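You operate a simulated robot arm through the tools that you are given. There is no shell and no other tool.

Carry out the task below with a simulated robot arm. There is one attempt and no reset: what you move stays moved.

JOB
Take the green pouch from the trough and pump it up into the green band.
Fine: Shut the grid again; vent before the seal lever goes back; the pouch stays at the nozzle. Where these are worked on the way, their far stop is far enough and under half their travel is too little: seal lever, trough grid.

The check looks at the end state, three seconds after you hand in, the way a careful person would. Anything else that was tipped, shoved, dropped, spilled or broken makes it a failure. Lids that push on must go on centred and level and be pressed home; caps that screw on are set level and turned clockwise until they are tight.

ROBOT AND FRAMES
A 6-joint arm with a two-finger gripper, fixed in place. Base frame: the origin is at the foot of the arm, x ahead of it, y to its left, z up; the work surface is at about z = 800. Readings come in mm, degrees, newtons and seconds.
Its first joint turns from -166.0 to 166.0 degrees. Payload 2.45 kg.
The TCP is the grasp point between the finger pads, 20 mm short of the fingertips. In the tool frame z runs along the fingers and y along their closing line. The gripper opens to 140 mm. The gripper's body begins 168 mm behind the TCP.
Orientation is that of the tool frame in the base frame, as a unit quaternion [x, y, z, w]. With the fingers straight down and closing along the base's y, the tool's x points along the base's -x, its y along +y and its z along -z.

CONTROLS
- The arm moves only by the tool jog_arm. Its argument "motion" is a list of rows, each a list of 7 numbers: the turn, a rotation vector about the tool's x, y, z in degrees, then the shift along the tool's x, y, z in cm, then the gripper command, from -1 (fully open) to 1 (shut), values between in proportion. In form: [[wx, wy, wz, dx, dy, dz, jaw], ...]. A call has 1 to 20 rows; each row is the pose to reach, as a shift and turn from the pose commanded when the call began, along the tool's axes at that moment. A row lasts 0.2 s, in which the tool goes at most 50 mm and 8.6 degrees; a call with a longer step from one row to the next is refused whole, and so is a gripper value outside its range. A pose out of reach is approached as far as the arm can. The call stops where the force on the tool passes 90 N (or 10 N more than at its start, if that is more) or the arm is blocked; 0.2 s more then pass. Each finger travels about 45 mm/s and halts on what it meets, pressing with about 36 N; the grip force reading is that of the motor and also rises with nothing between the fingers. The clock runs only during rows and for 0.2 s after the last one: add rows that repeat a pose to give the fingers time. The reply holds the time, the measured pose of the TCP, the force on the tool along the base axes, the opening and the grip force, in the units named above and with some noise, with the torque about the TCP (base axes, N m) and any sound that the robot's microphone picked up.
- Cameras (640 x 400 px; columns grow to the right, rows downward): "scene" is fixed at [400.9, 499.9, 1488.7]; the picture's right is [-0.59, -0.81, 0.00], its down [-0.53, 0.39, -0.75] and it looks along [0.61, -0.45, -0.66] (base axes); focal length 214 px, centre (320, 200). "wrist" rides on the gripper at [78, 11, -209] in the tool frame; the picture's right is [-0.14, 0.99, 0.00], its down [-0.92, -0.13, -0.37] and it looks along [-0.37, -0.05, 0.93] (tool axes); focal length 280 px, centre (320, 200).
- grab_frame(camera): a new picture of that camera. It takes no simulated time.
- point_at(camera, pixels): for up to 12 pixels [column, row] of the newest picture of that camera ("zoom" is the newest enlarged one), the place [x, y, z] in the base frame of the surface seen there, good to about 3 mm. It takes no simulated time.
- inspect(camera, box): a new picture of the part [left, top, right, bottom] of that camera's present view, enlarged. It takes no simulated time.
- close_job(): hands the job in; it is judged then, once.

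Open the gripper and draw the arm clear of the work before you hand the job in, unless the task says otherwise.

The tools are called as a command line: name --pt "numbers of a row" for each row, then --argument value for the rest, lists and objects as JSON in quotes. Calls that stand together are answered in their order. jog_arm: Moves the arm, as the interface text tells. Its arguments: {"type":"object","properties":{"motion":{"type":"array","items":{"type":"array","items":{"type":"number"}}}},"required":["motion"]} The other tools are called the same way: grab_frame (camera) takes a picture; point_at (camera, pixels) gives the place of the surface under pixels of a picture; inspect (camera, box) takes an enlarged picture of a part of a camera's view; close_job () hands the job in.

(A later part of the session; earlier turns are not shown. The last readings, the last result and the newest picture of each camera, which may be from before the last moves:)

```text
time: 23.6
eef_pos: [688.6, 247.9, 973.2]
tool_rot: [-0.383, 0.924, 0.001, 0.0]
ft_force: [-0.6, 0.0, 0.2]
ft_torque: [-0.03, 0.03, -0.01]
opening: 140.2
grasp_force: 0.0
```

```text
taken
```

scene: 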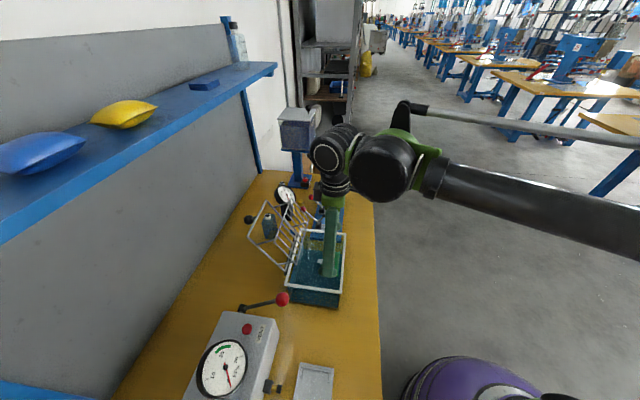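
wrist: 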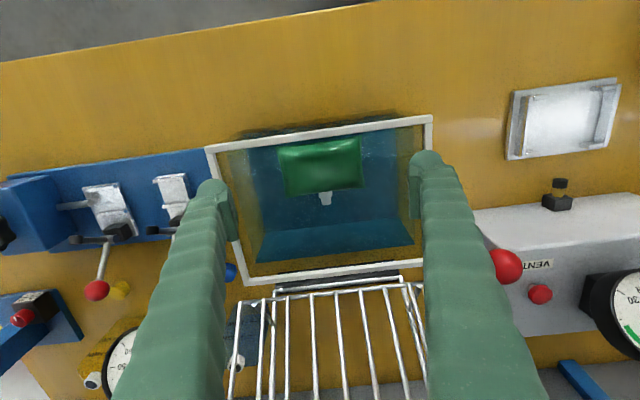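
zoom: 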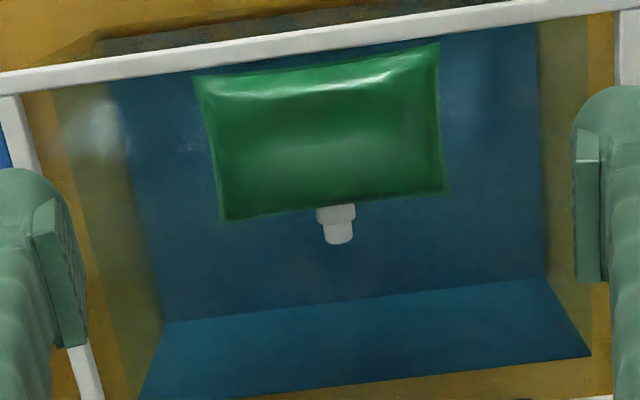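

Pouch center (320,166) is right on the TCP axis. I narrow the fingers to ~118 mm to clear the tank walls and descend to z≈903 beside the floating pouch.

jog_arm --pt "0 0 0 0 0 0 -0.7" --pt "0 0 0 0 0 0 -0.7" --pt "0 0 0 0 0 2.5 -0.7" --pt "0 0 0 0 0 5 -0.7" --pt "0 0 0 0 0 7 -0.7" --pt "0 0 0 0 0 7 -0.7"

grab_frame --camera "wrist"

inspect --camera "scene" --box '[270, 190, 390, 310]'

```text
time: 25.0
eef_pos: [688.3, 249.1, 904.9]
tool_rot: [-0.383, 0.924, 0.0, 0.001]
ft_force: [-0.8, -0.4, -0.1]
ft_torque: [0.04, -0.04, 0.0]
opening: 118.9
grasp_force: 0.0
```

```text
taken
```

wrist: 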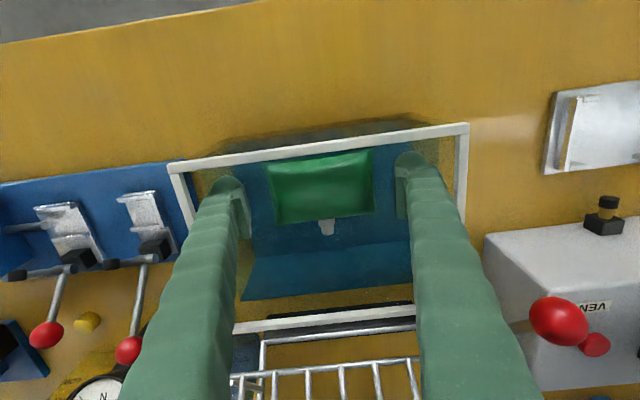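

```text
3.33 times, centred on (330, 250) of scene
```

zoom: 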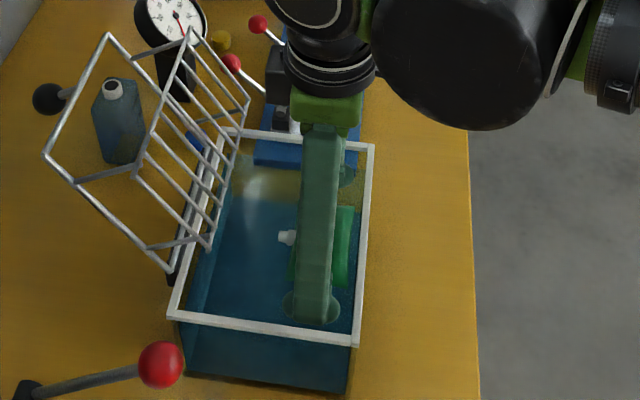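

The pouch lies between the pads. I close on it slowly and wait.

jog_arm --pt "0 0 0 0.2 0 0 -0.5" --pt "0 0 0 0.2 0 0 -0.3" --pt "0 0 0 0.2 0 0 -0.1" --pt "0 0 0 0.2 0 0 0.1" --pt "0 0 0 0.2 0 0 0.3" --pt "0 0 0 0.2 0 0 0.5" --pt "0 0 0 0.2 0 0 0.5"

grab_frame --camera "wrist"

```text
time: 26.6
eef_pos: [687.0, 246.8, 905.3]
tool_rot: [-0.383, 0.924, 0.0, 0.0]
ft_force: [0.3, 0.0, -0.9]
ft_torque: [0.0, -0.01, -0.01]
opening: 89.5
grasp_force: 35.8
```

```text
taken
```

wrist: 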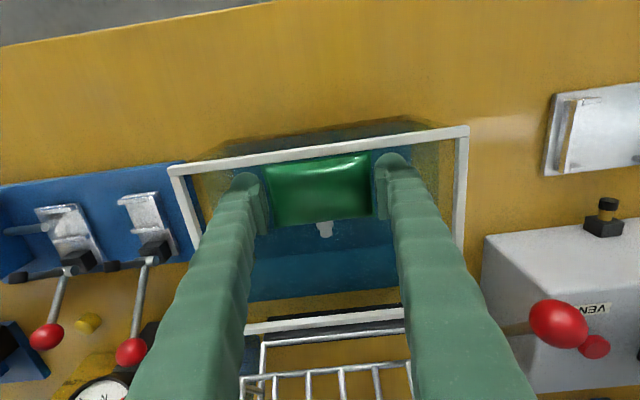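

Gripped at 89.5 mm with 36 N. I lift a few centimetres and check that the pouch comes with it.

jog_arm --pt "0 0 0 0 0 0 0.5" --pt "0 0 0 0 0 -1 0.5" --pt "0 0 0 0 0 -2 0.5" --pt "0 0 0 0 0 -3.5 0.5" --pt "0 0 0 0 0 -5 0.5" --pt "0 0 0 0 0 -6.5 0.5" --pt "0 0 0 0 0 -6.5 0.5"

grab_frame --camera "wrist"

inspect --camera "scene" --box '[270, 190, 390, 310]'

```text
time: 28.2
eef_pos: [687.8, 246.3, 968.7]
tool_rot: [-0.383, 0.924, 0.0, 0.001]
ft_force: [-0.5, 0.7, 0.0]
ft_torque: [-0.03, -0.02, 0.0]
opening: 89.4
grasp_force: 36.6
```

```text
taken
```

wrist: 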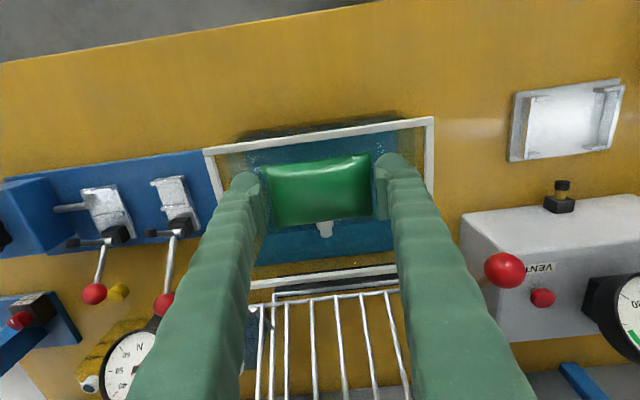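

```text
3.33 times, centred on (330, 250) of scene
```

zoom: 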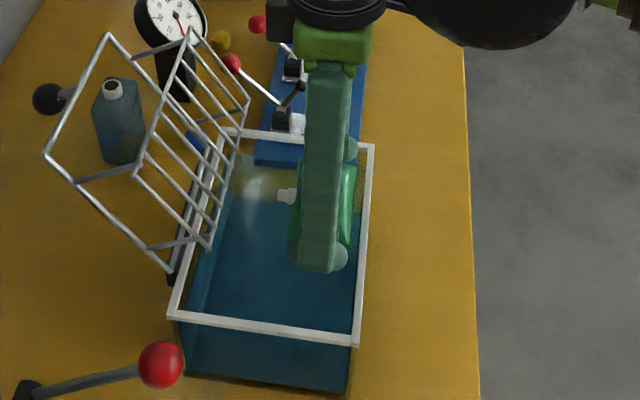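

The pouch is held. I raise it to z≈1060 and carry it over to above the tray.

jog_arm --pt "0 0 0 0 0 -4 0.5" --pt "0 0 0 0 0 -8 0.5" --pt "0 0 0 0 3 -9 0.5" --pt "0 0 0 0 7 -9 0.5" --pt "0 0 0 0 11 -9 0.5" --pt "0 0 0 0 15 -9 0.5" --pt "0 0 0 0 19 -9 0.5" --pt "0 0 0 0 23 -9 0.5" --pt "0 0 0 0 27 -9 0.5" --pt "0 0 0 0 31.1 -9 0.5" --pt "0 0 0 0 31.1 -9 0.5"

grab_frame --camera "wrist"

grab_frame --camera "scene"

```text
time: 30.6
eef_pos: [468.7, 465.2, 1058.2]
tool_rot: [-0.382, 0.924, 0.0, 0.0]
ft_force: [-0.5, -0.6, -0.1]
ft_torque: [-0.03, 0.01, 0.0]
opening: 89.5
grasp_force: 36.5
```

```text
taken
```

wrist: 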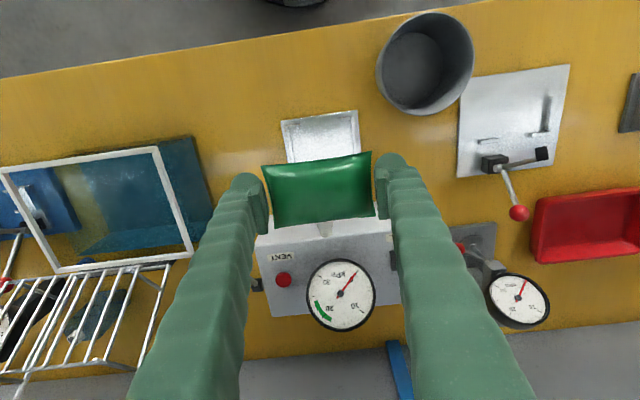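

```text
taken
```

scene: 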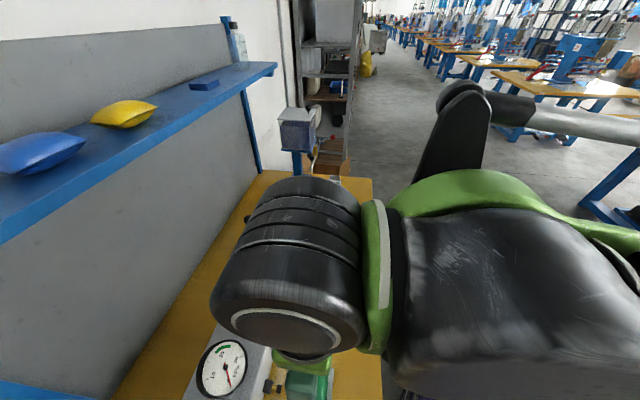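

The pouch is above the tray but hides it. I back off sideways (v≈+200) so the wrist camera can measure the tray's guides accurately before placing.

jog_arm --pt "0 0 0 0.8 -4 1 0.5" --pt "0 0 0 1.6 -8 2 0.5" --pt "0 0 0 2.4 -12 3 0.5" --pt "0 0 0 3.2 -16 4 0.5" --pt "0 0 0 4 -20 5 0.5" --pt "0 0 0 4 -20 5 0.5"

inspect --camera "wrist" --box '[400, 100, 530, 220]'

```text
time: 32.0
eef_pos: [580.7, 295.0, 1009.4]
tool_rot: [-0.383, 0.924, 0.0, 0.0]
ft_force: [-0.6, 0.0, -1.1]
ft_torque: [-0.01, 0.02, -0.01]
opening: 89.1
grasp_force: 35.9
```

```text
3.33 times, centred on (465, 160) of wrist
```

zoom: 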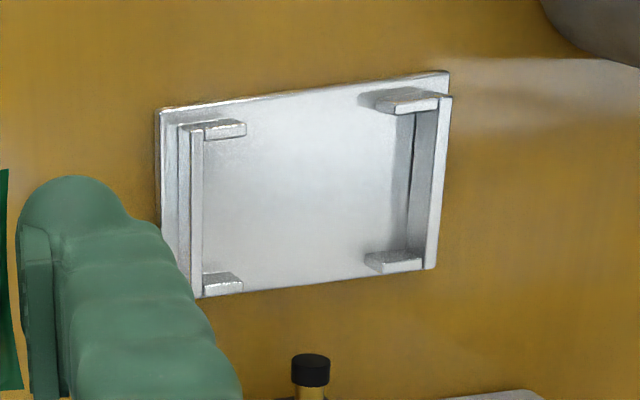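

The tray has two bracket-shaped side rails with small corner tabs. I measure rails, tabs and plate.

point_at --camera "zoom" --pixels '[[198, 200], [443, 180], [230, 130], [415, 105], [225, 281], [400, 260], [300, 200], [310, 95], [315, 280], [313, 362], [202, 170], [436, 200]]'

inspect --camera "wrist" --box '[430, 170, 540, 270]'

```text
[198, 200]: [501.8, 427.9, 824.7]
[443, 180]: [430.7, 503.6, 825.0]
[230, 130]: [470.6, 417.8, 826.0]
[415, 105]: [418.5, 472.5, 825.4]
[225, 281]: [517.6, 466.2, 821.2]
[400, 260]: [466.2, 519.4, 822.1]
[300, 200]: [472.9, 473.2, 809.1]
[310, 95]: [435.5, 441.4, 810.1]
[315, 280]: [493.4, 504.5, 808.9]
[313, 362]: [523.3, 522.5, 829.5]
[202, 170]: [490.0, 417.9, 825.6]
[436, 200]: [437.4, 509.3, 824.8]
```

```text
4.00 times, centred on (485, 220) of wrist
```

zoom: 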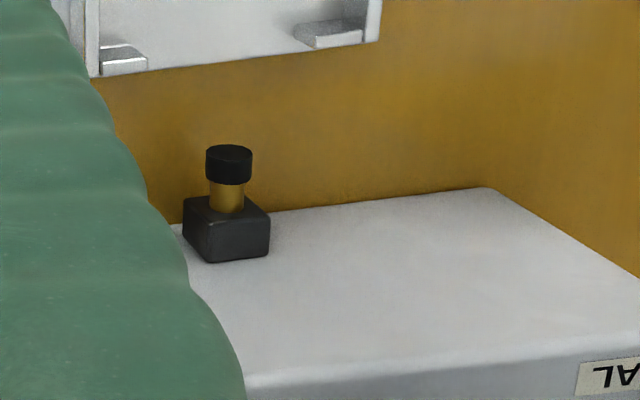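

Tray nest: inner v ≈ ±48.7, u ≈ 633–693, rail tops z≈825, plate z≈809; nozzle axis z≈826. Now I measure the held pouch relative to the TCP.

inspect --camera "wrist" --box '[240, 130, 420, 260]'

point_at --camera "zoom" --pixels '[[160, 125], [435, 80], [180, 290], [440, 265], [310, 180], [320, 315], [318, 290], [300, 105], [310, 282]]'

```text
3.08 times, centred on (330, 195) of wrist
```

zoom: 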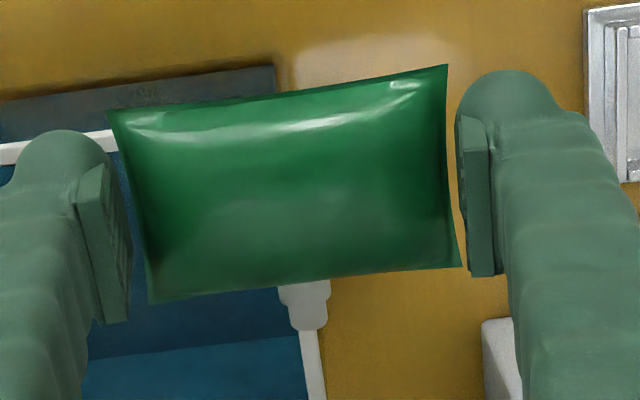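

```text
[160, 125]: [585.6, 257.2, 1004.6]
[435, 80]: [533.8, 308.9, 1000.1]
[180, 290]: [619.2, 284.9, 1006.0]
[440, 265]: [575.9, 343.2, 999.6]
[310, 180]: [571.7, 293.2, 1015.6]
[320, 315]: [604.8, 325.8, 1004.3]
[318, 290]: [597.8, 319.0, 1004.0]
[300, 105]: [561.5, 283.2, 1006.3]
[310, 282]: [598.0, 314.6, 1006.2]
```

Pouch midplane is ~8 mm below TCP, body centre +2 mm in u. I move above the nest (TCP u≈662, v≈0.4) and lower to z≈880 first.

jog_arm --pt "0 0 0 -0.85 4 0 0.5" --pt "0 0 0 -1.7 8 0 0.5" --pt "0 0 0 -2.55 12 0 0.5" --pt "0 0 0 -3.4 16 0 0.5" --pt "0 0 0 -4.28 20.16 0 0.5" --pt "0 0 0 -4.28 20.16 4 0.5" --pt "0 0 0 -4.28 20.16 8 0.5" --pt "0 0 0 -4.28 20.16 12 0.5" --pt "0 0 0 -4.28 20.16 13 0.5" --pt "0 0 0 -4.28 20.16 13 0.5"

grab_frame --camera "wrist"

grab_frame --camera "scene"

```text
time: 34.2
eef_pos: [466.6, 468.1, 879.0]
tool_rot: [-0.383, 0.924, 0.0, 0.0]
ft_force: [0.8, 0.2, -0.4]
ft_torque: [-0.01, 0.0, 0.01]
opening: 89.2
grasp_force: 36.0
```

```text
taken
```

wrist: 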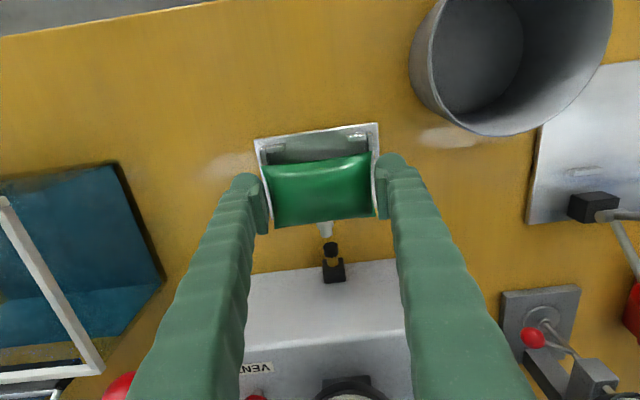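

```text
taken
```

scene: 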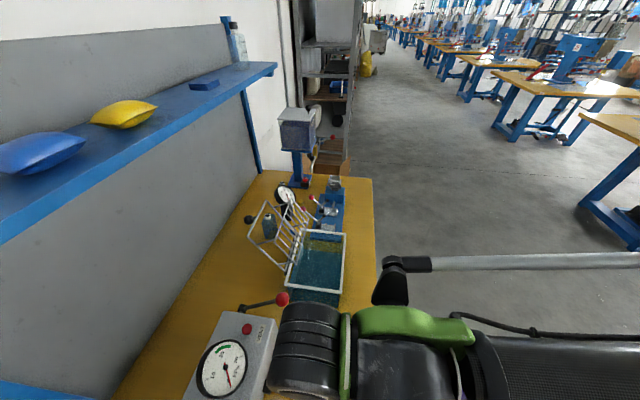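

I zoom to check the spout/nozzle alignment and rail clearance around (325,215).

inspect --camera "wrist" --box '[240, 110, 420, 290]'

point_at --camera "zoom" --pixels '[[310, 262], [330, 330], [325, 305], [335, 355]]'

```text
2.22 times, centred on (330, 200) of wrist
```

zoom: 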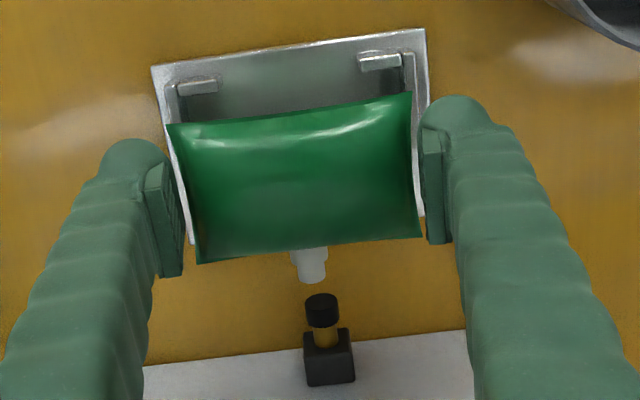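

```text
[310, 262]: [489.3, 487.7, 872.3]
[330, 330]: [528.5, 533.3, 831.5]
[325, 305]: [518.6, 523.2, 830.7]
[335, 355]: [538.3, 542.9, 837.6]
```

Spout and nozzle are aligned to within about 1 mm in v. I lower to TCP z≈848 (tips just above the 825 mm rails).

jog_arm --pt "0 0 0 -0.05 0.03 1 0.5" --pt "0 0 0 -0.1 0.06 2 0.5" --pt "0 0 0 -0.15 0.06 3.0 0.5" --pt "0 0 0 -0.15 0.06 3.0 0.5"

inspect --camera "wrist" --box '[240, 110, 420, 290]'

```text
time: 35.2
eef_pos: [468.9, 468.4, 849.3]
tool_rot: [-0.384, 0.924, 0.0, 0.0]
ft_force: [0.0, -0.2, -0.5]
ft_torque: [0.01, -0.02, -0.01]
opening: 88.9
grasp_force: 36.0
```

```text
2.22 times, centred on (330, 200) of wrist
```

zoom: 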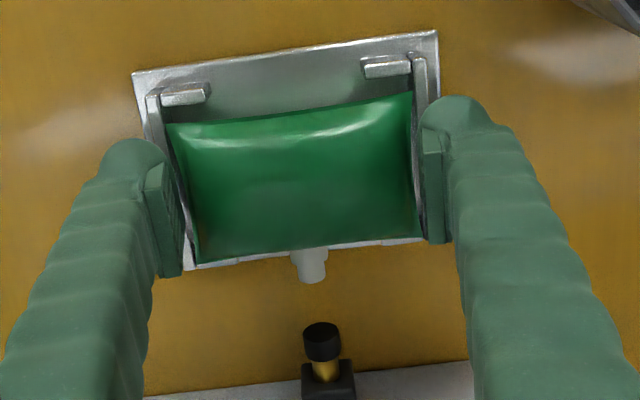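

Pouch's rear edge is within ~2.5 mm of the rear tabs; I shift back 2 mm in u to centre it and then open the fingers gently to let it settle in the nest.

jog_arm --pt "0 0 0 0.2 0 0.05 0.5" --pt "0 0 0 0.2 0 0.05 0.5" --pt "0 0 0 0.2 0 0.05 -0.32" --pt "0 0 0 0.2 0 0.05 -0.4" --pt "0 0 0 0.2 0 0.05 -0.5" --pt "0 0 0 0.2 0 0.05 -0.5"

inspect --camera "wrist" --box '[240, 110, 420, 290]'

```text
time: 36.6
eef_pos: [468.3, 467.4, 848.2]
tool_rot: [-0.383, 0.924, 0.0, 0.001]
ft_force: [-0.2, 0.0, 0.9]
ft_torque: [0.0, 0.0, 0.02]
opening: 105.1
grasp_force: 0.0
```

```text
2.22 times, centred on (330, 200) of wrist
```

zoom: 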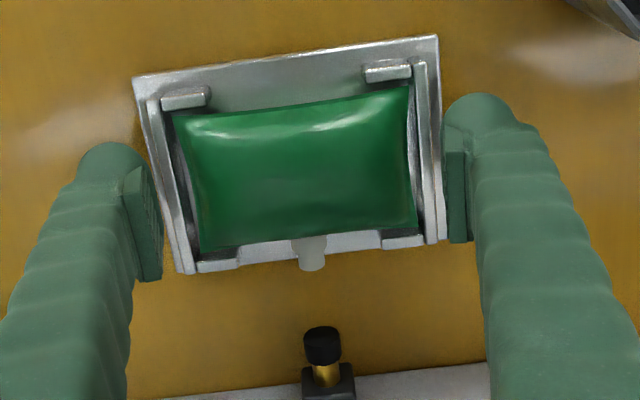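

The pouch has settled squarely into the nest with its spout toward the nozzle. I retreat straight up and check from both cameras.

jog_arm --pt "0 0 0 0 0 -2 -0.6" --pt "0 0 0 0 0 -5 -0.8" --pt "0 0 0 0.5 0 -9 -1" --pt "0 0 0 2 0 -13 -1" --pt "0 0 0 4.5 0 -16 -1" --pt "0 0 0 4.5 0 -16 -1"

grab_frame --camera "wrist"

inspect --camera "wrist" --box '[260, 140, 400, 260]'

point_at --camera "zoom" --pixels '[[330, 200], [350, 290], [355, 345]]'

```text
time: 38.0
eef_pos: [435.1, 437.0, 1008.3]
tool_rot: [-0.383, 0.924, 0.001, 0.001]
ft_force: [-0.5, 1.0, 0.8]
ft_torque: [0.0, -0.01, 0.01]
opening: 139.8
grasp_force: 0.0
```

```text
taken
```

wrist: 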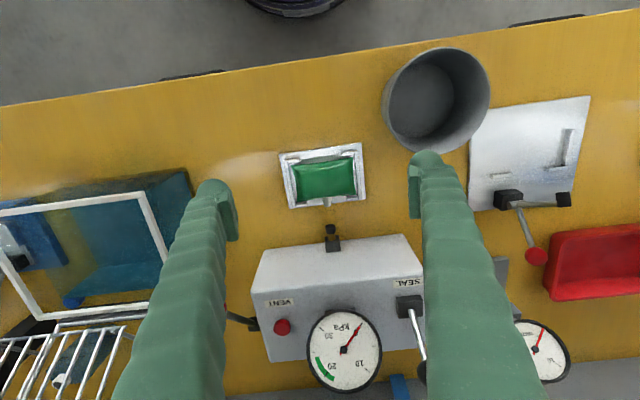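

```text
3.33 times, centred on (330, 200) of wrist
```

zoom: 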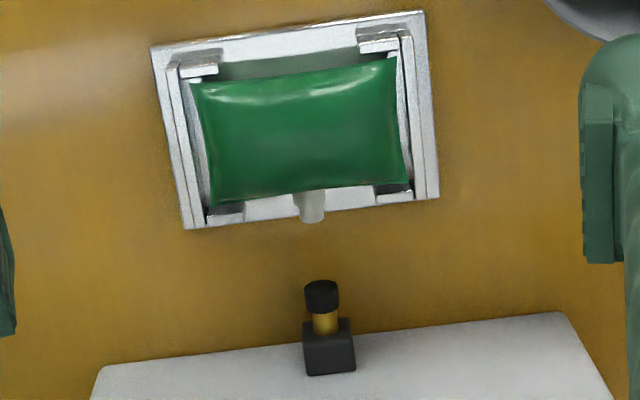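

```text
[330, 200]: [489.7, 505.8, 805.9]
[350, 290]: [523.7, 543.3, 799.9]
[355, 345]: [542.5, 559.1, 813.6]
```

The pouch sits well. Before sealing and pumping I'll shut the grid: I go up, across to the trough side and over to above the raised knob (u≈902, v≈311, z≈1039) with an 8° tilt, reversing the safe retreat path.

jog_arm --pt "0 0 0 0 0 -4.5 -0.8" --pt "0 0 0 0 0 -9 -0.5" --pt "0 0 0 0 -2 -13 -0.2" --pt "0 0 0 0 -5.5 -16 0.1" --pt "0 0 0 0 -10 -16 0.1" --pt "0 0 0 0 -14.5 -16 0.1" --pt "0 0 0 0 -19 -16 0.1" --pt "0 0 0 0 -23.5 -16 0.1" --pt "0 0 0 -1 -28 -16 0.1" --pt "0 0 0 -3 -31.2 -16 0.1" --pt "0 0 0 -7.5 -31.2 -16 0.1" --pt "0 -2 0 -12 -31.2 -16 0.1" --pt "0 -4 0 -16.5 -31.2 -16 0.1" --pt "0 -6 0 -21 -31.2 -16 0.1" --pt "0 -8 0 -25 -31.2 -16 0.1" --pt "0 -8 0 -27.2 -31.2 -16 0.1" --pt "0 -8 0 -27.2 -31.2 -16 0.1"

grab_frame --camera "wrist"

grab_frame --camera "scene"

```text
time: 41.6
eef_pos: [849.6, 408.0, 1166.7]
tool_rot: [-0.382, 0.922, 0.027, 0.065]
ft_force: [-0.1, 0.0, 0.8]
ft_torque: [0.02, 0.0, -0.03]
opening: 62.9
grasp_force: 0.0
```

```text
taken
```

wrist: 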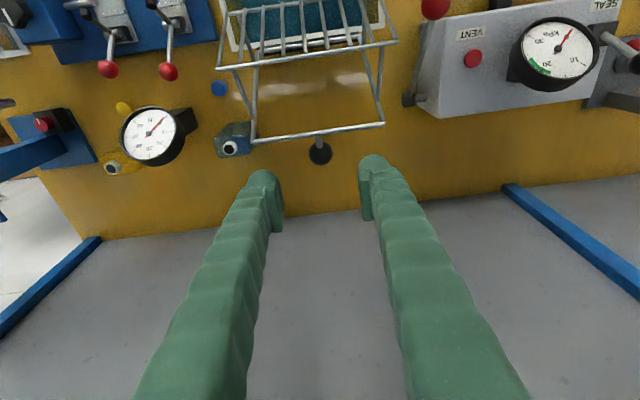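

```text
taken
```

scene: 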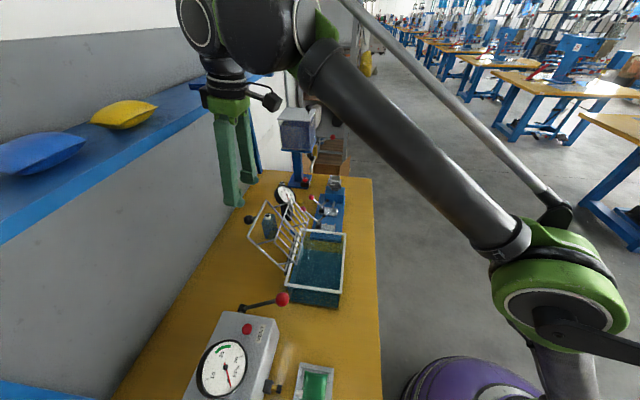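

The ball at (320,152) is nearly on the tool axis, ~5–7 mm toward −u. I descend along the tool axis with a +3 mm x correction.

jog_arm --pt "0 0 0 0.1 0 4.5 0.1" --pt "0 0 0 0.2 0 8.5 0.1" --pt "0 0 0 0.3 0 11 0.1" --pt "0 0 0 0.3 0 12.6 0.1" --pt "0 0 0 0.3 0 12.6 0.1"

inspect --camera "wrist" --box '[200, 100, 440, 260]'

```text
time: 42.8
eef_pos: [859.8, 420.7, 1043.3]
tool_rot: [-0.383, 0.921, 0.027, 0.064]
ft_force: [-0.2, -0.6, -0.7]
ft_torque: [0.01, 0.04, 0.0]
opening: 63.0
grasp_force: 0.0
```

```text
2.50 times, centred on (320, 180) of wrist
```

zoom: 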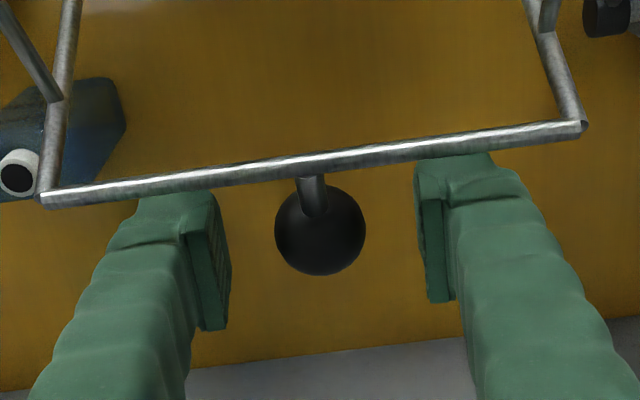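

Ball is centred between the pads at (320,192). I close on it.

jog_arm --pt "0 0 0 0 0 0.1 0.5" --pt "0 0 0 0 0 0.1 1" --pt "0 0 0 0 0 0.1 1" --pt "0 0 0 0 0 0.1 1" --pt "0 0 0 0 0 0.1 1"

```text
time: 44.0
eef_pos: [858.8, 420.6, 1041.4]
tool_rot: [-0.383, 0.921, 0.027, 0.064]
ft_force: [-12.4, 5.1, -7.0]
ft_torque: [0.07, -0.24, -0.08]
opening: 23.5
grasp_force: 45.0
```

Gripped. I swing the grid back along the fitted arc (hinge u≈780, z≈935, R≈160) to vertical first.

jog_arm --pt "0 0 0 0.6 0 -0.85 1" --pt "0 1 0 1.24 0 -1.68 1" --pt "0 2 0 2.58 0 -3.09 1" --pt "0 4 0 4.1 0 -4.33 1" --pt "0 5 0 5.74 0 -5.39 1" --pt "0 6 0 7.51 0 -6.22 1" --pt "0 7 0 9.37 0 -6.85 1" --pt "0 8 0 11.28 0 -7.24 1" --pt "0 8 0 11.28 0 -7.24 1"

grab_frame --camera "wrist"

```text
time: 46.0
eef_pos: [771.4, 334.0, 1097.4]
tool_rot: [-0.383, 0.924, 0.0, 0.0]
ft_force: [-3.4, 14.2, -33.4]
ft_torque: [1.02, -1.03, -0.04]
opening: 24.3
grasp_force: 45.0
```

```text
taken
```

wrist: 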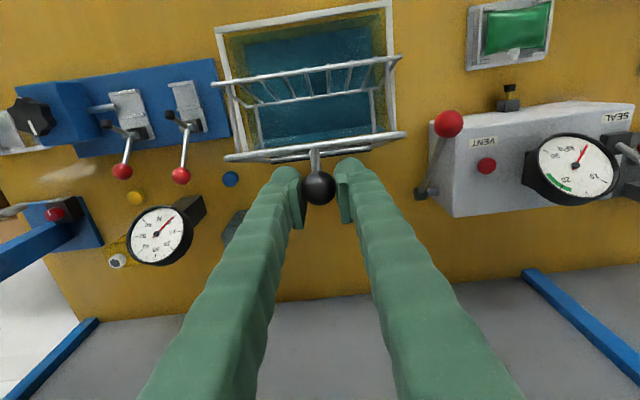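

On track (z 2 mm high, correcting). I continue the swing down to about 25° before closed.

jog_arm --pt "0 0 0 0.2 0.05 0.2 1" --pt "0 0 0 1.95 0.05 0.3 1" --pt "0 0 0 3.88 0.05 0.68 1" --pt "0 0 0 5.74 0.05 1.26 1" --pt "0 0 0 7.52 0.05 2.08 1" --pt "0 0 0 9.19 0.05 3.1 1" --pt "0 0 0 10.72 0.05 4.32 1" --pt "0 0 0 12.09 0.05 5.71 1" --pt "0 0 0 13.28 0.05 7.26 1" --pt "0 0 0 13.28 0.05 7.26 1"

grab_frame --camera "wrist"

```text
time: 48.2
eef_pos: [678.4, 242.0, 1025.9]
tool_rot: [-0.383, 0.924, -0.001, 0.0]
ft_force: [-26.0, 15.7, 5.6]
ft_torque: [0.46, -0.46, 0.06]
opening: 23.5
grasp_force: 45.2
```

```text
taken
```

wrist: 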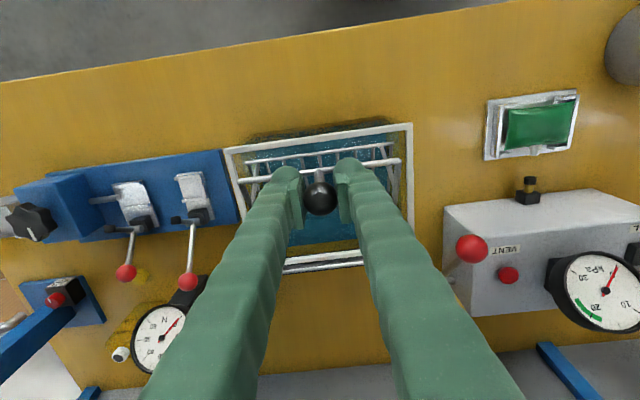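

Close to shut. I correct a small side offset and lower the last 25° slowly to the closed position.

jog_arm --pt "0 0 0 0.25 0.15 0.4 1" --pt "0 0 0 0.59 0.2 0.95 1" --pt "0 0 0 1.12 0.2 1.94 1" --pt "0 0 0 1.57 0.2 2.96 1" --pt "0 0 0 1.96 0.2 4.01 1" --pt "0 0 0 2.26 0.2 5.08 1" --pt "0 0 0 2.45 0.2 5.9 1" --pt "0 0 0 2.55 0.2 6.5 1" --pt "0 0 0 2.55 0.2 6.6 1" --pt "0 0 0 2.55 0.2 6.6 1"

grab_frame --camera "wrist"

inspect --camera "scene" --box '[270, 190, 390, 310]'

```text
time: 50.4
eef_pos: [660.1, 222.1, 959.1]
tool_rot: [-0.382, 0.924, 0.001, 0.0]
ft_force: [-12.8, -12.2, 5.7]
ft_torque: [0.51, -0.59, 0.01]
opening: 23.4
grasp_force: 44.9
```

```text
taken
```

wrist: 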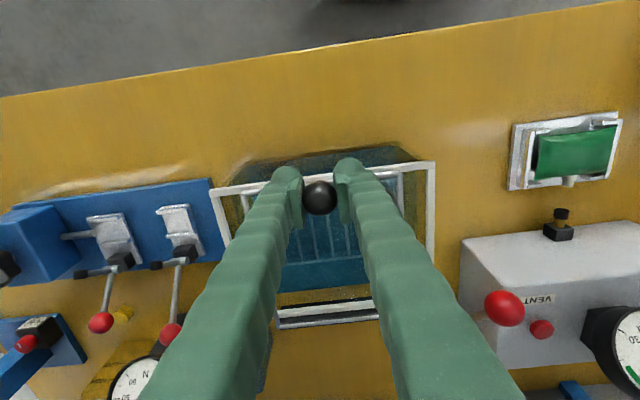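

```text
3.33 times, centred on (330, 250) of scene
```

zoom: 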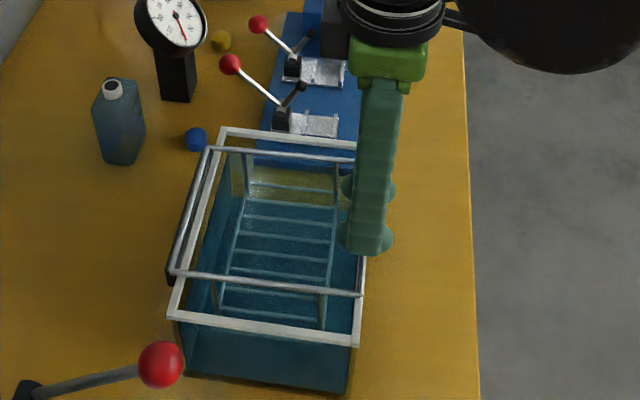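

The grid looks shut. I press 2–3 mm further to confirm it sits on its stop.

jog_arm --pt "0 0 0 0 0 0.15 1" --pt "0 0 0 0 0 0.3 1" --pt "0 0 0 0 0 0.3 1"

```text
time: 51.2
eef_pos: [660.0, 221.8, 956.4]
tool_rot: [-0.383, 0.924, 0.001, 0.001]
ft_force: [-12.2, -17.8, 7.8]
ft_torque: [0.73, -0.67, -0.01]
opening: 23.3
grasp_force: 44.6
```

Only slight resistance; I push a further 5 mm to find the stop.

jog_arm --pt "0 0 0 0 0 0.2 1" --pt "0 0 0 0 0 0.4 1" --pt "0 0 0 0 0 0.5 1" --pt "0 0 0 0 0 0.5 1"

inspect --camera "wrist" --box '[210, 140, 450, 340]'

```text
time: 52.2
eef_pos: [660.2, 221.2, 951.8]
tool_rot: [-0.383, 0.924, 0.0, 0.0]
ft_force: [2.0, -15.4, 33.8]
ft_torque: [0.1, -0.02, -0.01]
opening: 23.5
grasp_force: 45.2
```

```text
2.00 times, centred on (330, 240) of wrist
```

zoom: 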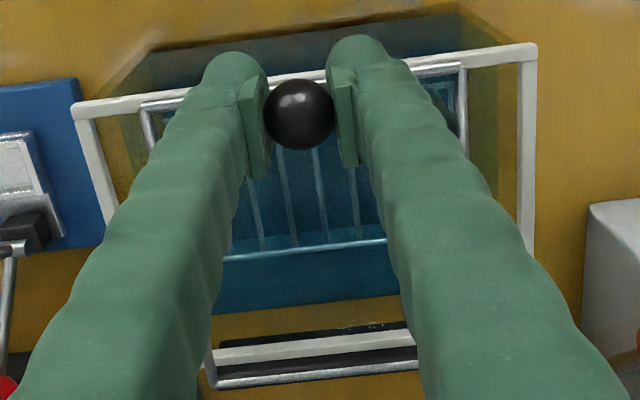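

Force jumped to 34 N: grid is on its closed stop. I release and withdraw upward.

jog_arm --pt "0 0 0 0 0 -0.2 0.6" --pt "0 0 0 0 0 -0.2 0.2" --pt "0 0 0 0 0 -0.2 0.1" --pt "0 0 0 0 0 -0.2 0.1" --pt "0 0 0 0 0 -4 0.1" --pt "0 0 0 0 0 -8 0" --pt "0 0 0 0 0 -12 -0.5" --pt "0 0 0 0 0 -12 -0.5"

grab_frame --camera "wrist"

point_at --camera "wrist" --pixels '[[319, 162], [290, 165]]'

inspect --camera "scene" --box '[270, 190, 390, 310]'

```text
time: 54.0
eef_pos: [658.7, 223.0, 1072.1]
tool_rot: [-0.383, 0.924, 0.0, 0.0]
ft_force: [0.0, 0.1, 0.1]
ft_torque: [0.0, -0.03, -0.02]
opening: 104.8
grasp_force: 0.1
```

```text
taken
```

wrist: 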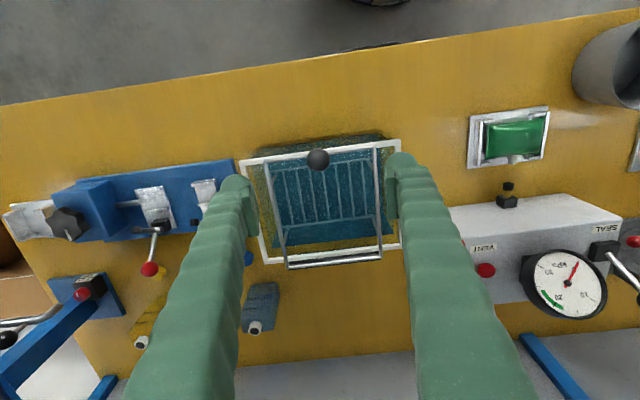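

```text
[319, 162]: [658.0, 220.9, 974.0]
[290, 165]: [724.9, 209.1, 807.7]
```

```text
3.33 times, centred on (330, 250) of scene
```

zoom: 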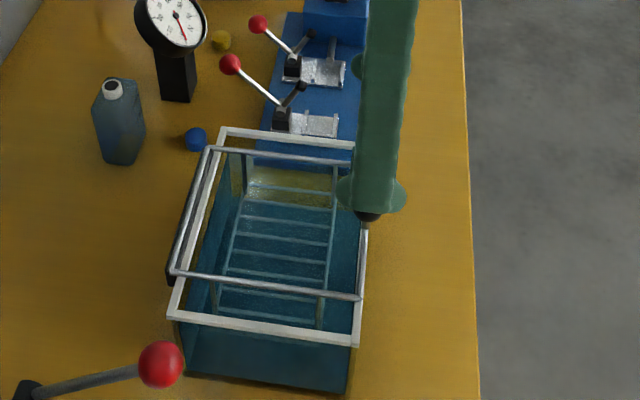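

The grid is shut (knob back at (658,221,974)). Now I go over to the pump's seal lever, at a safe height, to study it.

jog_arm --pt "0 0 0 0 0.5 -4 -0.6" --pt "0 0 0 -0.5 4.5 -5 -0.8" --pt "0 0 0 -1.5 9 -5 -1" --pt "0 0 0 -2.5 13.5 -5 -1" --pt "0 0 0 -3.5 18 -5 -1" --pt "0 0 0 -4.5 22.5 -5 -1" --pt "0 0 0 -5.5 27 -5 -1" --pt "0 0 0 -6.5 31.5 -5 -1" --pt "0 0 0 -8 35.5 -5 -1" --pt "0 0 0 -9.5 39.5 -5 -1" --pt "0 0 0 -9.5 39.5 -5 -1"

grab_frame --camera "wrist"

grab_frame --camera "scene"

```text
time: 56.4
eef_pos: [447.6, 570.5, 1124.2]
tool_rot: [-0.383, 0.924, 0.0, 0.0]
ft_force: [0.5, 0.2, 0.6]
ft_torque: [0.0, 0.01, 0.02]
opening: 140.1
grasp_force: 0.1
```

```text
taken
```

wrist: 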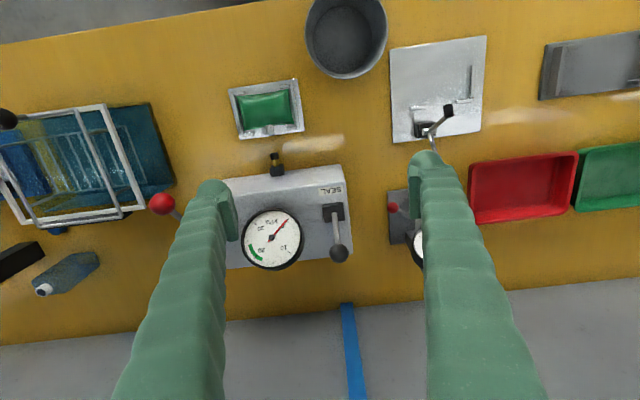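

```text
taken
```

scene: 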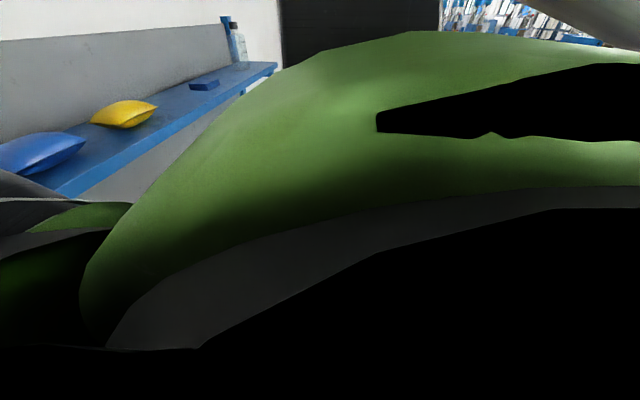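

The lever is at (335,225) in the wrist view. I zoom and measure it.

inspect --camera "wrist" --box '[220, 140, 380, 280]'

point_at --camera "wrist" --pixels '[[333, 213], [339, 252], [336, 230], [341, 208], [325, 208], [276, 160], [340, 200], [349, 258], [345, 170], [332, 192], [270, 238], [396, 208]]'

```text
2.86 times, centred on (300, 210) of wrist
```

zoom: 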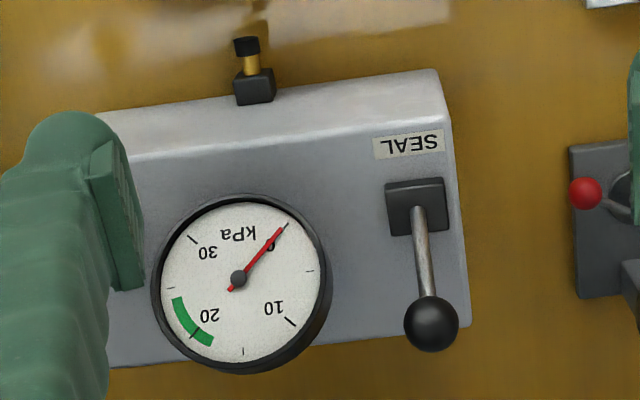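

```text
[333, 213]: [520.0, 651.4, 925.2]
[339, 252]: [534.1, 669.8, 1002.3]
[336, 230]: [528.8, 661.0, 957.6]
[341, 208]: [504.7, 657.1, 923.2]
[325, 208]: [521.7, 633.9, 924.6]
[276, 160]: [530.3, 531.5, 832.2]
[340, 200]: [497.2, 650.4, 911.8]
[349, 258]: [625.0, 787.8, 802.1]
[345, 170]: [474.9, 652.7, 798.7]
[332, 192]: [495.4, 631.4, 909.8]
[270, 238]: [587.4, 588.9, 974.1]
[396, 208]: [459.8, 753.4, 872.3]
```

Lever: pivot block near u 819, v −95; knob centre ≈ u 858, v −96, z 992, leaning toward the wall ~24°. I move over the knob with narrowed fingers, still above it.

jog_arm --pt "0 0 0 -4 0.3 0 -0.6" --pt "0 0 0 -8 0.6 0 -0.2" --pt "0 0 0 -11.5 0.9 0 0.2" --pt "0 0 0 -13.8 0.9 2 0.2" --pt "0 0 0 -13.8 0.9 4 0.2" --pt "0 0 0 -13.8 0.9 4 0.2"

grab_frame --camera "wrist"

inspect --camera "wrist" --box '[220, 80, 420, 230]'

```text
time: 57.8
eef_pos: [540.3, 672.2, 1081.1]
tool_rot: [-0.383, 0.924, 0.0, 0.0]
ft_force: [-0.2, 0.0, 0.8]
ft_torque: [0.04, -0.05, 0.0]
opening: 56.1
grasp_force: 0.1
```

```text
taken
```

wrist: 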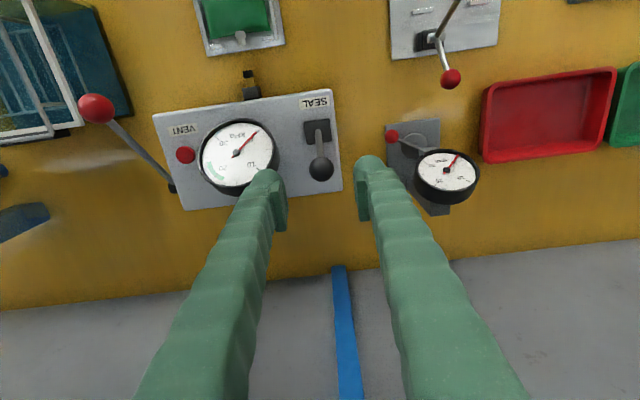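

```text
2.67 times, centred on (320, 155) of wrist
```

zoom: 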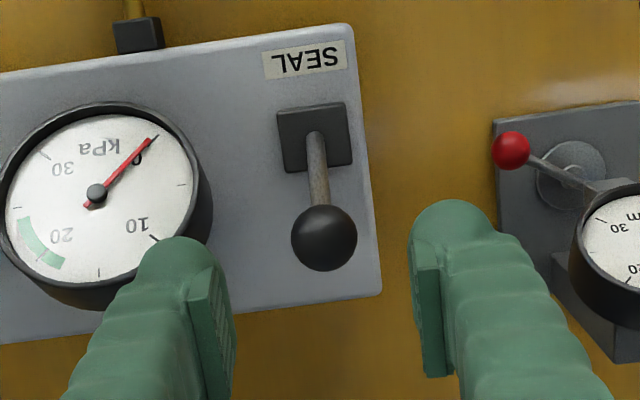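

The knob at (321,169) is ~4 mm further in +u. I narrow to 44 mm opening for gauge clearance, correct, and descend to the knob.

jog_arm --pt "0 0 0 -0.35 0.12 0 0.37" --pt "0 0 0 -0.35 0.12 2 0.37" --pt "0 0 0 -0.35 0.12 4.5 0.37" --pt "0 0 0 -0.35 0.12 7 0.37" --pt "0 0 0 -0.35 0.12 8.4 0.37" --pt "0 0 0 -0.35 0.12 8.4 0.37"

inspect --camera "wrist" --box '[220, 110, 420, 260]'

```text
time: 59.2
eef_pos: [540.4, 676.7, 996.1]
tool_rot: [-0.383, 0.924, 0.0, 0.0]
ft_force: [1.0, -0.7, 0.5]
ft_torque: [0.02, -0.04, -0.02]
opening: 44.1
grasp_force: 0.1
```

```text
2.67 times, centred on (320, 185) of wrist
```

zoom: 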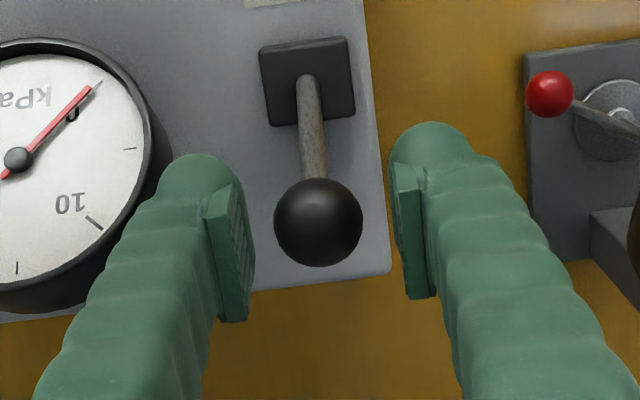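

Knob is centred between the pads. I close on it.

jog_arm --pt "0 0 0 0 0 0 0.7" --pt "0 0 0 0 0 0 1" --pt "0 0 0 0 0 0 1" --pt "0 0 0 0 0 0 1"

```text
time: 60.2
eef_pos: [540.4, 674.3, 997.4]
tool_rot: [-0.383, 0.924, 0.0, 0.001]
ft_force: [2.0, -4.9, -4.4]
ft_torque: [-0.07, -0.03, 0.0]
opening: 26.2
grasp_force: 44.9
```

Gripped at 26.2 mm. I pull the lever toward the robot along its arc by ~12° first and watch forces.

jog_arm --pt "0 0 0 0.48 0 -0.2 1" --pt "0 0 0 0.95 0 -0.39 1" --pt "0 0 0 1.43 0 -0.55 1" --pt "0 0 0 1.92 0 -0.68 1" --pt "0 0 0 1.92 0 -0.68 1"

inspect --camera "wrist" --box '[220, 60, 420, 260]'

```text
time: 61.4
eef_pos: [527.2, 662.0, 1003.3]
tool_rot: [-0.383, 0.924, -0.001, 0.0]
ft_force: [18.6, 2.5, -9.5]
ft_torque: [0.83, -0.95, -0.03]
opening: 26.4
grasp_force: 45.2
```

```text
2.00 times, centred on (320, 160) of wrist
```

zoom: 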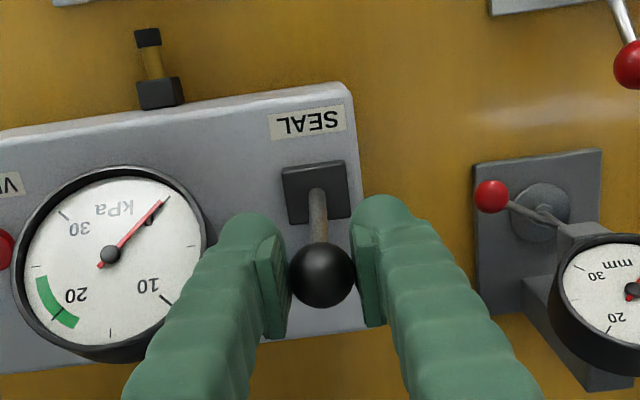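

The nozzle is extending as the lever moves. I continue the arc to about −10° past vertical.

jog_arm --pt "0 0 0 0.5 0 -0.05 1" --pt "0 0 0 1.01 0 -0.12 1" --pt "0 0 0 1.5 0 -0.18 1" --pt "0 0 0 2.02 0 -0.2 1" --pt "0 0 0 2.5 0 -0.2 1" --pt "0 0 0 3.04 0 -0.17 1" --pt "0 0 0 3.5 0 -0.1 1" --pt "0 0 0 4.06 0 -0.02 1" --pt "0 0 0 4.06 0 -0.02 1"

inspect --camera "wrist" --box '[180, 60, 420, 260]'

```text
time: 63.4
eef_pos: [498.5, 633.0, 1003.6]
tool_rot: [-0.383, 0.924, 0.0, -0.001]
ft_force: [9.7, -11.8, -11.8]
ft_torque: [-0.39, 0.23, -0.27]
opening: 24.3
grasp_force: 45.2
```

```text
2.00 times, centred on (300, 160) of wrist
```

zoom: 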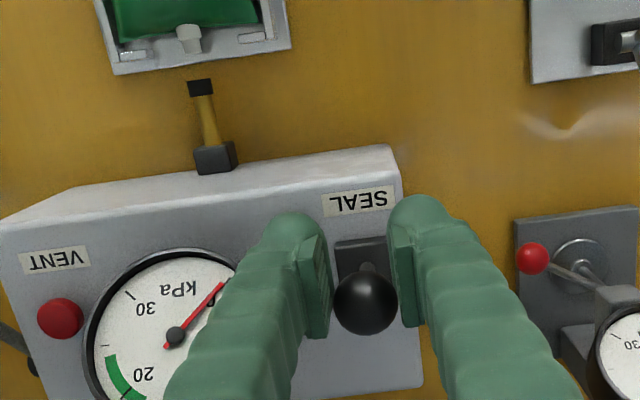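

Nozzle is heading straight for the spout. I continue the lever to about −28°, checking force.

jog_arm --pt "0 0 0 0.5 0 0.15 1" --pt "0 0 0 0.99 0 0.29 1" --pt "0 0 0 1.5 0 0.45 1" --pt "0 0 0 1.95 0 0.63 1" --pt "0 0 0 2.4 0 0.82 1" --pt "0 0 0 2.87 0 1.07 1" --pt "0 0 0 2.87 0 1.07 1"

inspect --camera "wrist" --box '[180, 60, 420, 260]'

```text
time: 65.0
eef_pos: [477.5, 612.8, 992.8]
tool_rot: [-0.383, 0.924, 0.0, 0.001]
ft_force: [0.1, 0.1, 0.2]
ft_torque: [0.03, 0.04, 0.02]
opening: 0.1
grasp_force: 30.0
```

```text
2.00 times, centred on (300, 160) of wrist
```

zoom: 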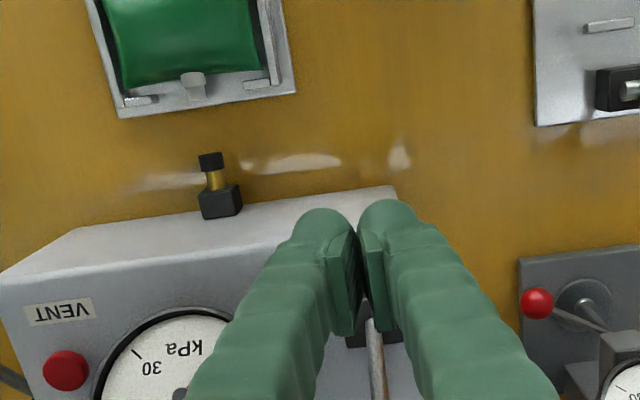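

The knob slipped out of the pads (opening 0.1) and the lever sprang back to its start; nozzle is retracted again. I'll look at the full view and measure what is behind the lever, to push it from behind instead.

jog_arm --pt "0 0 0 0 0 -4 1" --pt "0 0 0 0 0 -9 1" --pt "0 0 0 0 0 -9 1"

grab_frame --camera "wrist"

inspect --camera "wrist" --box '[200, 60, 400, 200]'

```text
time: 65.8
eef_pos: [479.7, 611.4, 1083.6]
tool_rot: [-0.383, 0.924, 0.0, 0.0]
ft_force: [0.0, -0.5, -0.1]
ft_torque: [-0.02, 0.01, -0.03]
opening: 0.1
grasp_force: 29.3
```

```text
taken
```

wrist: 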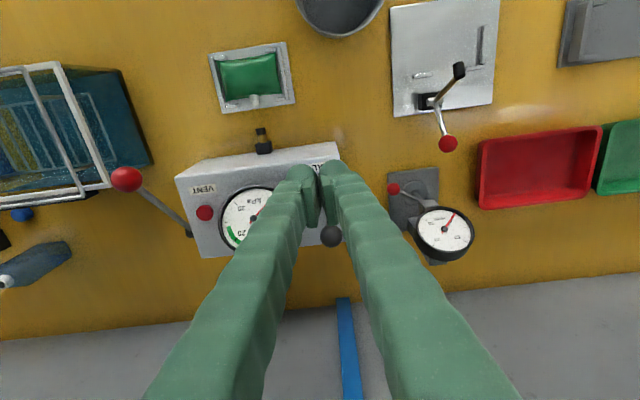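

```text
2.86 times, centred on (300, 130) of wrist
```

zoom: 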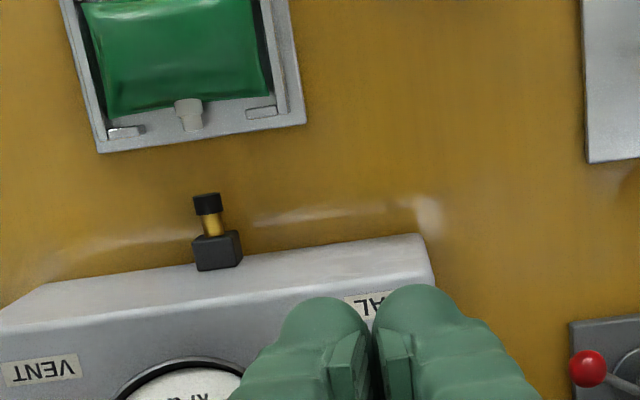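

Lever is back at its start (knob (331,236)). I measure the knob, the blue bracket and shelf region behind.

point_at --camera "wrist" --pixels '[[331, 236], [345, 310], [350, 370], [344, 300], [420, 300], [300, 330], [187, 232], [127, 180], [205, 213], [446, 230], [245, 215], [338, 255]]'

```text
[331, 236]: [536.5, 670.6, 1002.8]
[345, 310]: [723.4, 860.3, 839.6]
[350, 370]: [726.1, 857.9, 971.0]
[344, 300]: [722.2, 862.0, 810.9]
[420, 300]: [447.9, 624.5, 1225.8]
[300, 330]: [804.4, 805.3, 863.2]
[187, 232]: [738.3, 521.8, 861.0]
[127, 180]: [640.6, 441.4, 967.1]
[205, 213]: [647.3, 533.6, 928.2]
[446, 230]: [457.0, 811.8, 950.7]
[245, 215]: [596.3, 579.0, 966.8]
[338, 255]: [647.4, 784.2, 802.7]
```

Wall/bracket are far behind (u≈1119), so there is room. With closed fingers tilted 12°, I go over the knob and down behind it (TCP ≈ u 898, z 1000).

jog_arm --pt "0 -3 0 -4 0.1 -1 1" --pt "0 -6 0 -8 0.2 -1 1" --pt "0 -9 0 -12 0.2 -1 1" --pt "0 -12 0 -13.3 0.2 1 1" --pt "0 -12 0 -13.3 0.2 4.5 1" --pt "0 -12 0 -12.9 0.2 7 1" --pt "0 -12 0 -12.7 0.2 8.4 1" --pt "0 -12 0 -12.7 0.2 8.4 1"

grab_frame --camera "wrist"

inspect --camera "wrist" --box '[220, 60, 420, 240]'

```text
time: 67.6
eef_pos: [566.6, 704.4, 998.6]
tool_rot: [-0.381, 0.919, 0.04, 0.097]
ft_force: [0.3, 0.2, 0.7]
ft_torque: [-0.01, 0.01, -0.01]
opening: 0.2
grasp_force: 28.9
```

```text
taken
```

wrist: 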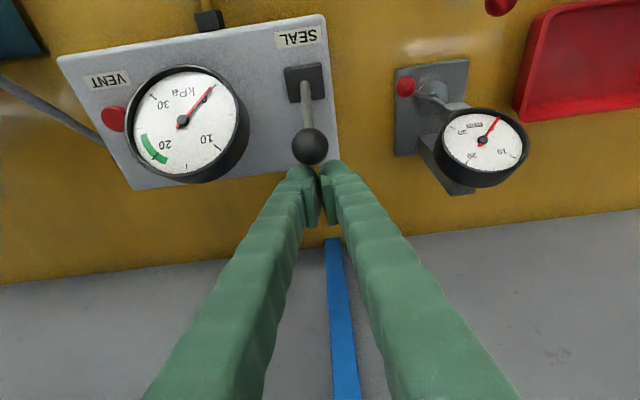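

```text
2.22 times, centred on (320, 150) of wrist
```

zoom: 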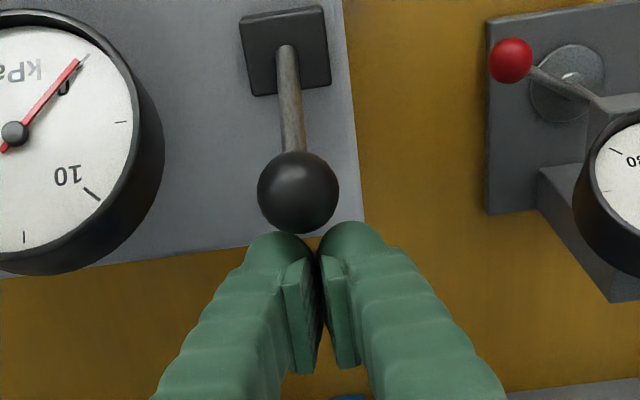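

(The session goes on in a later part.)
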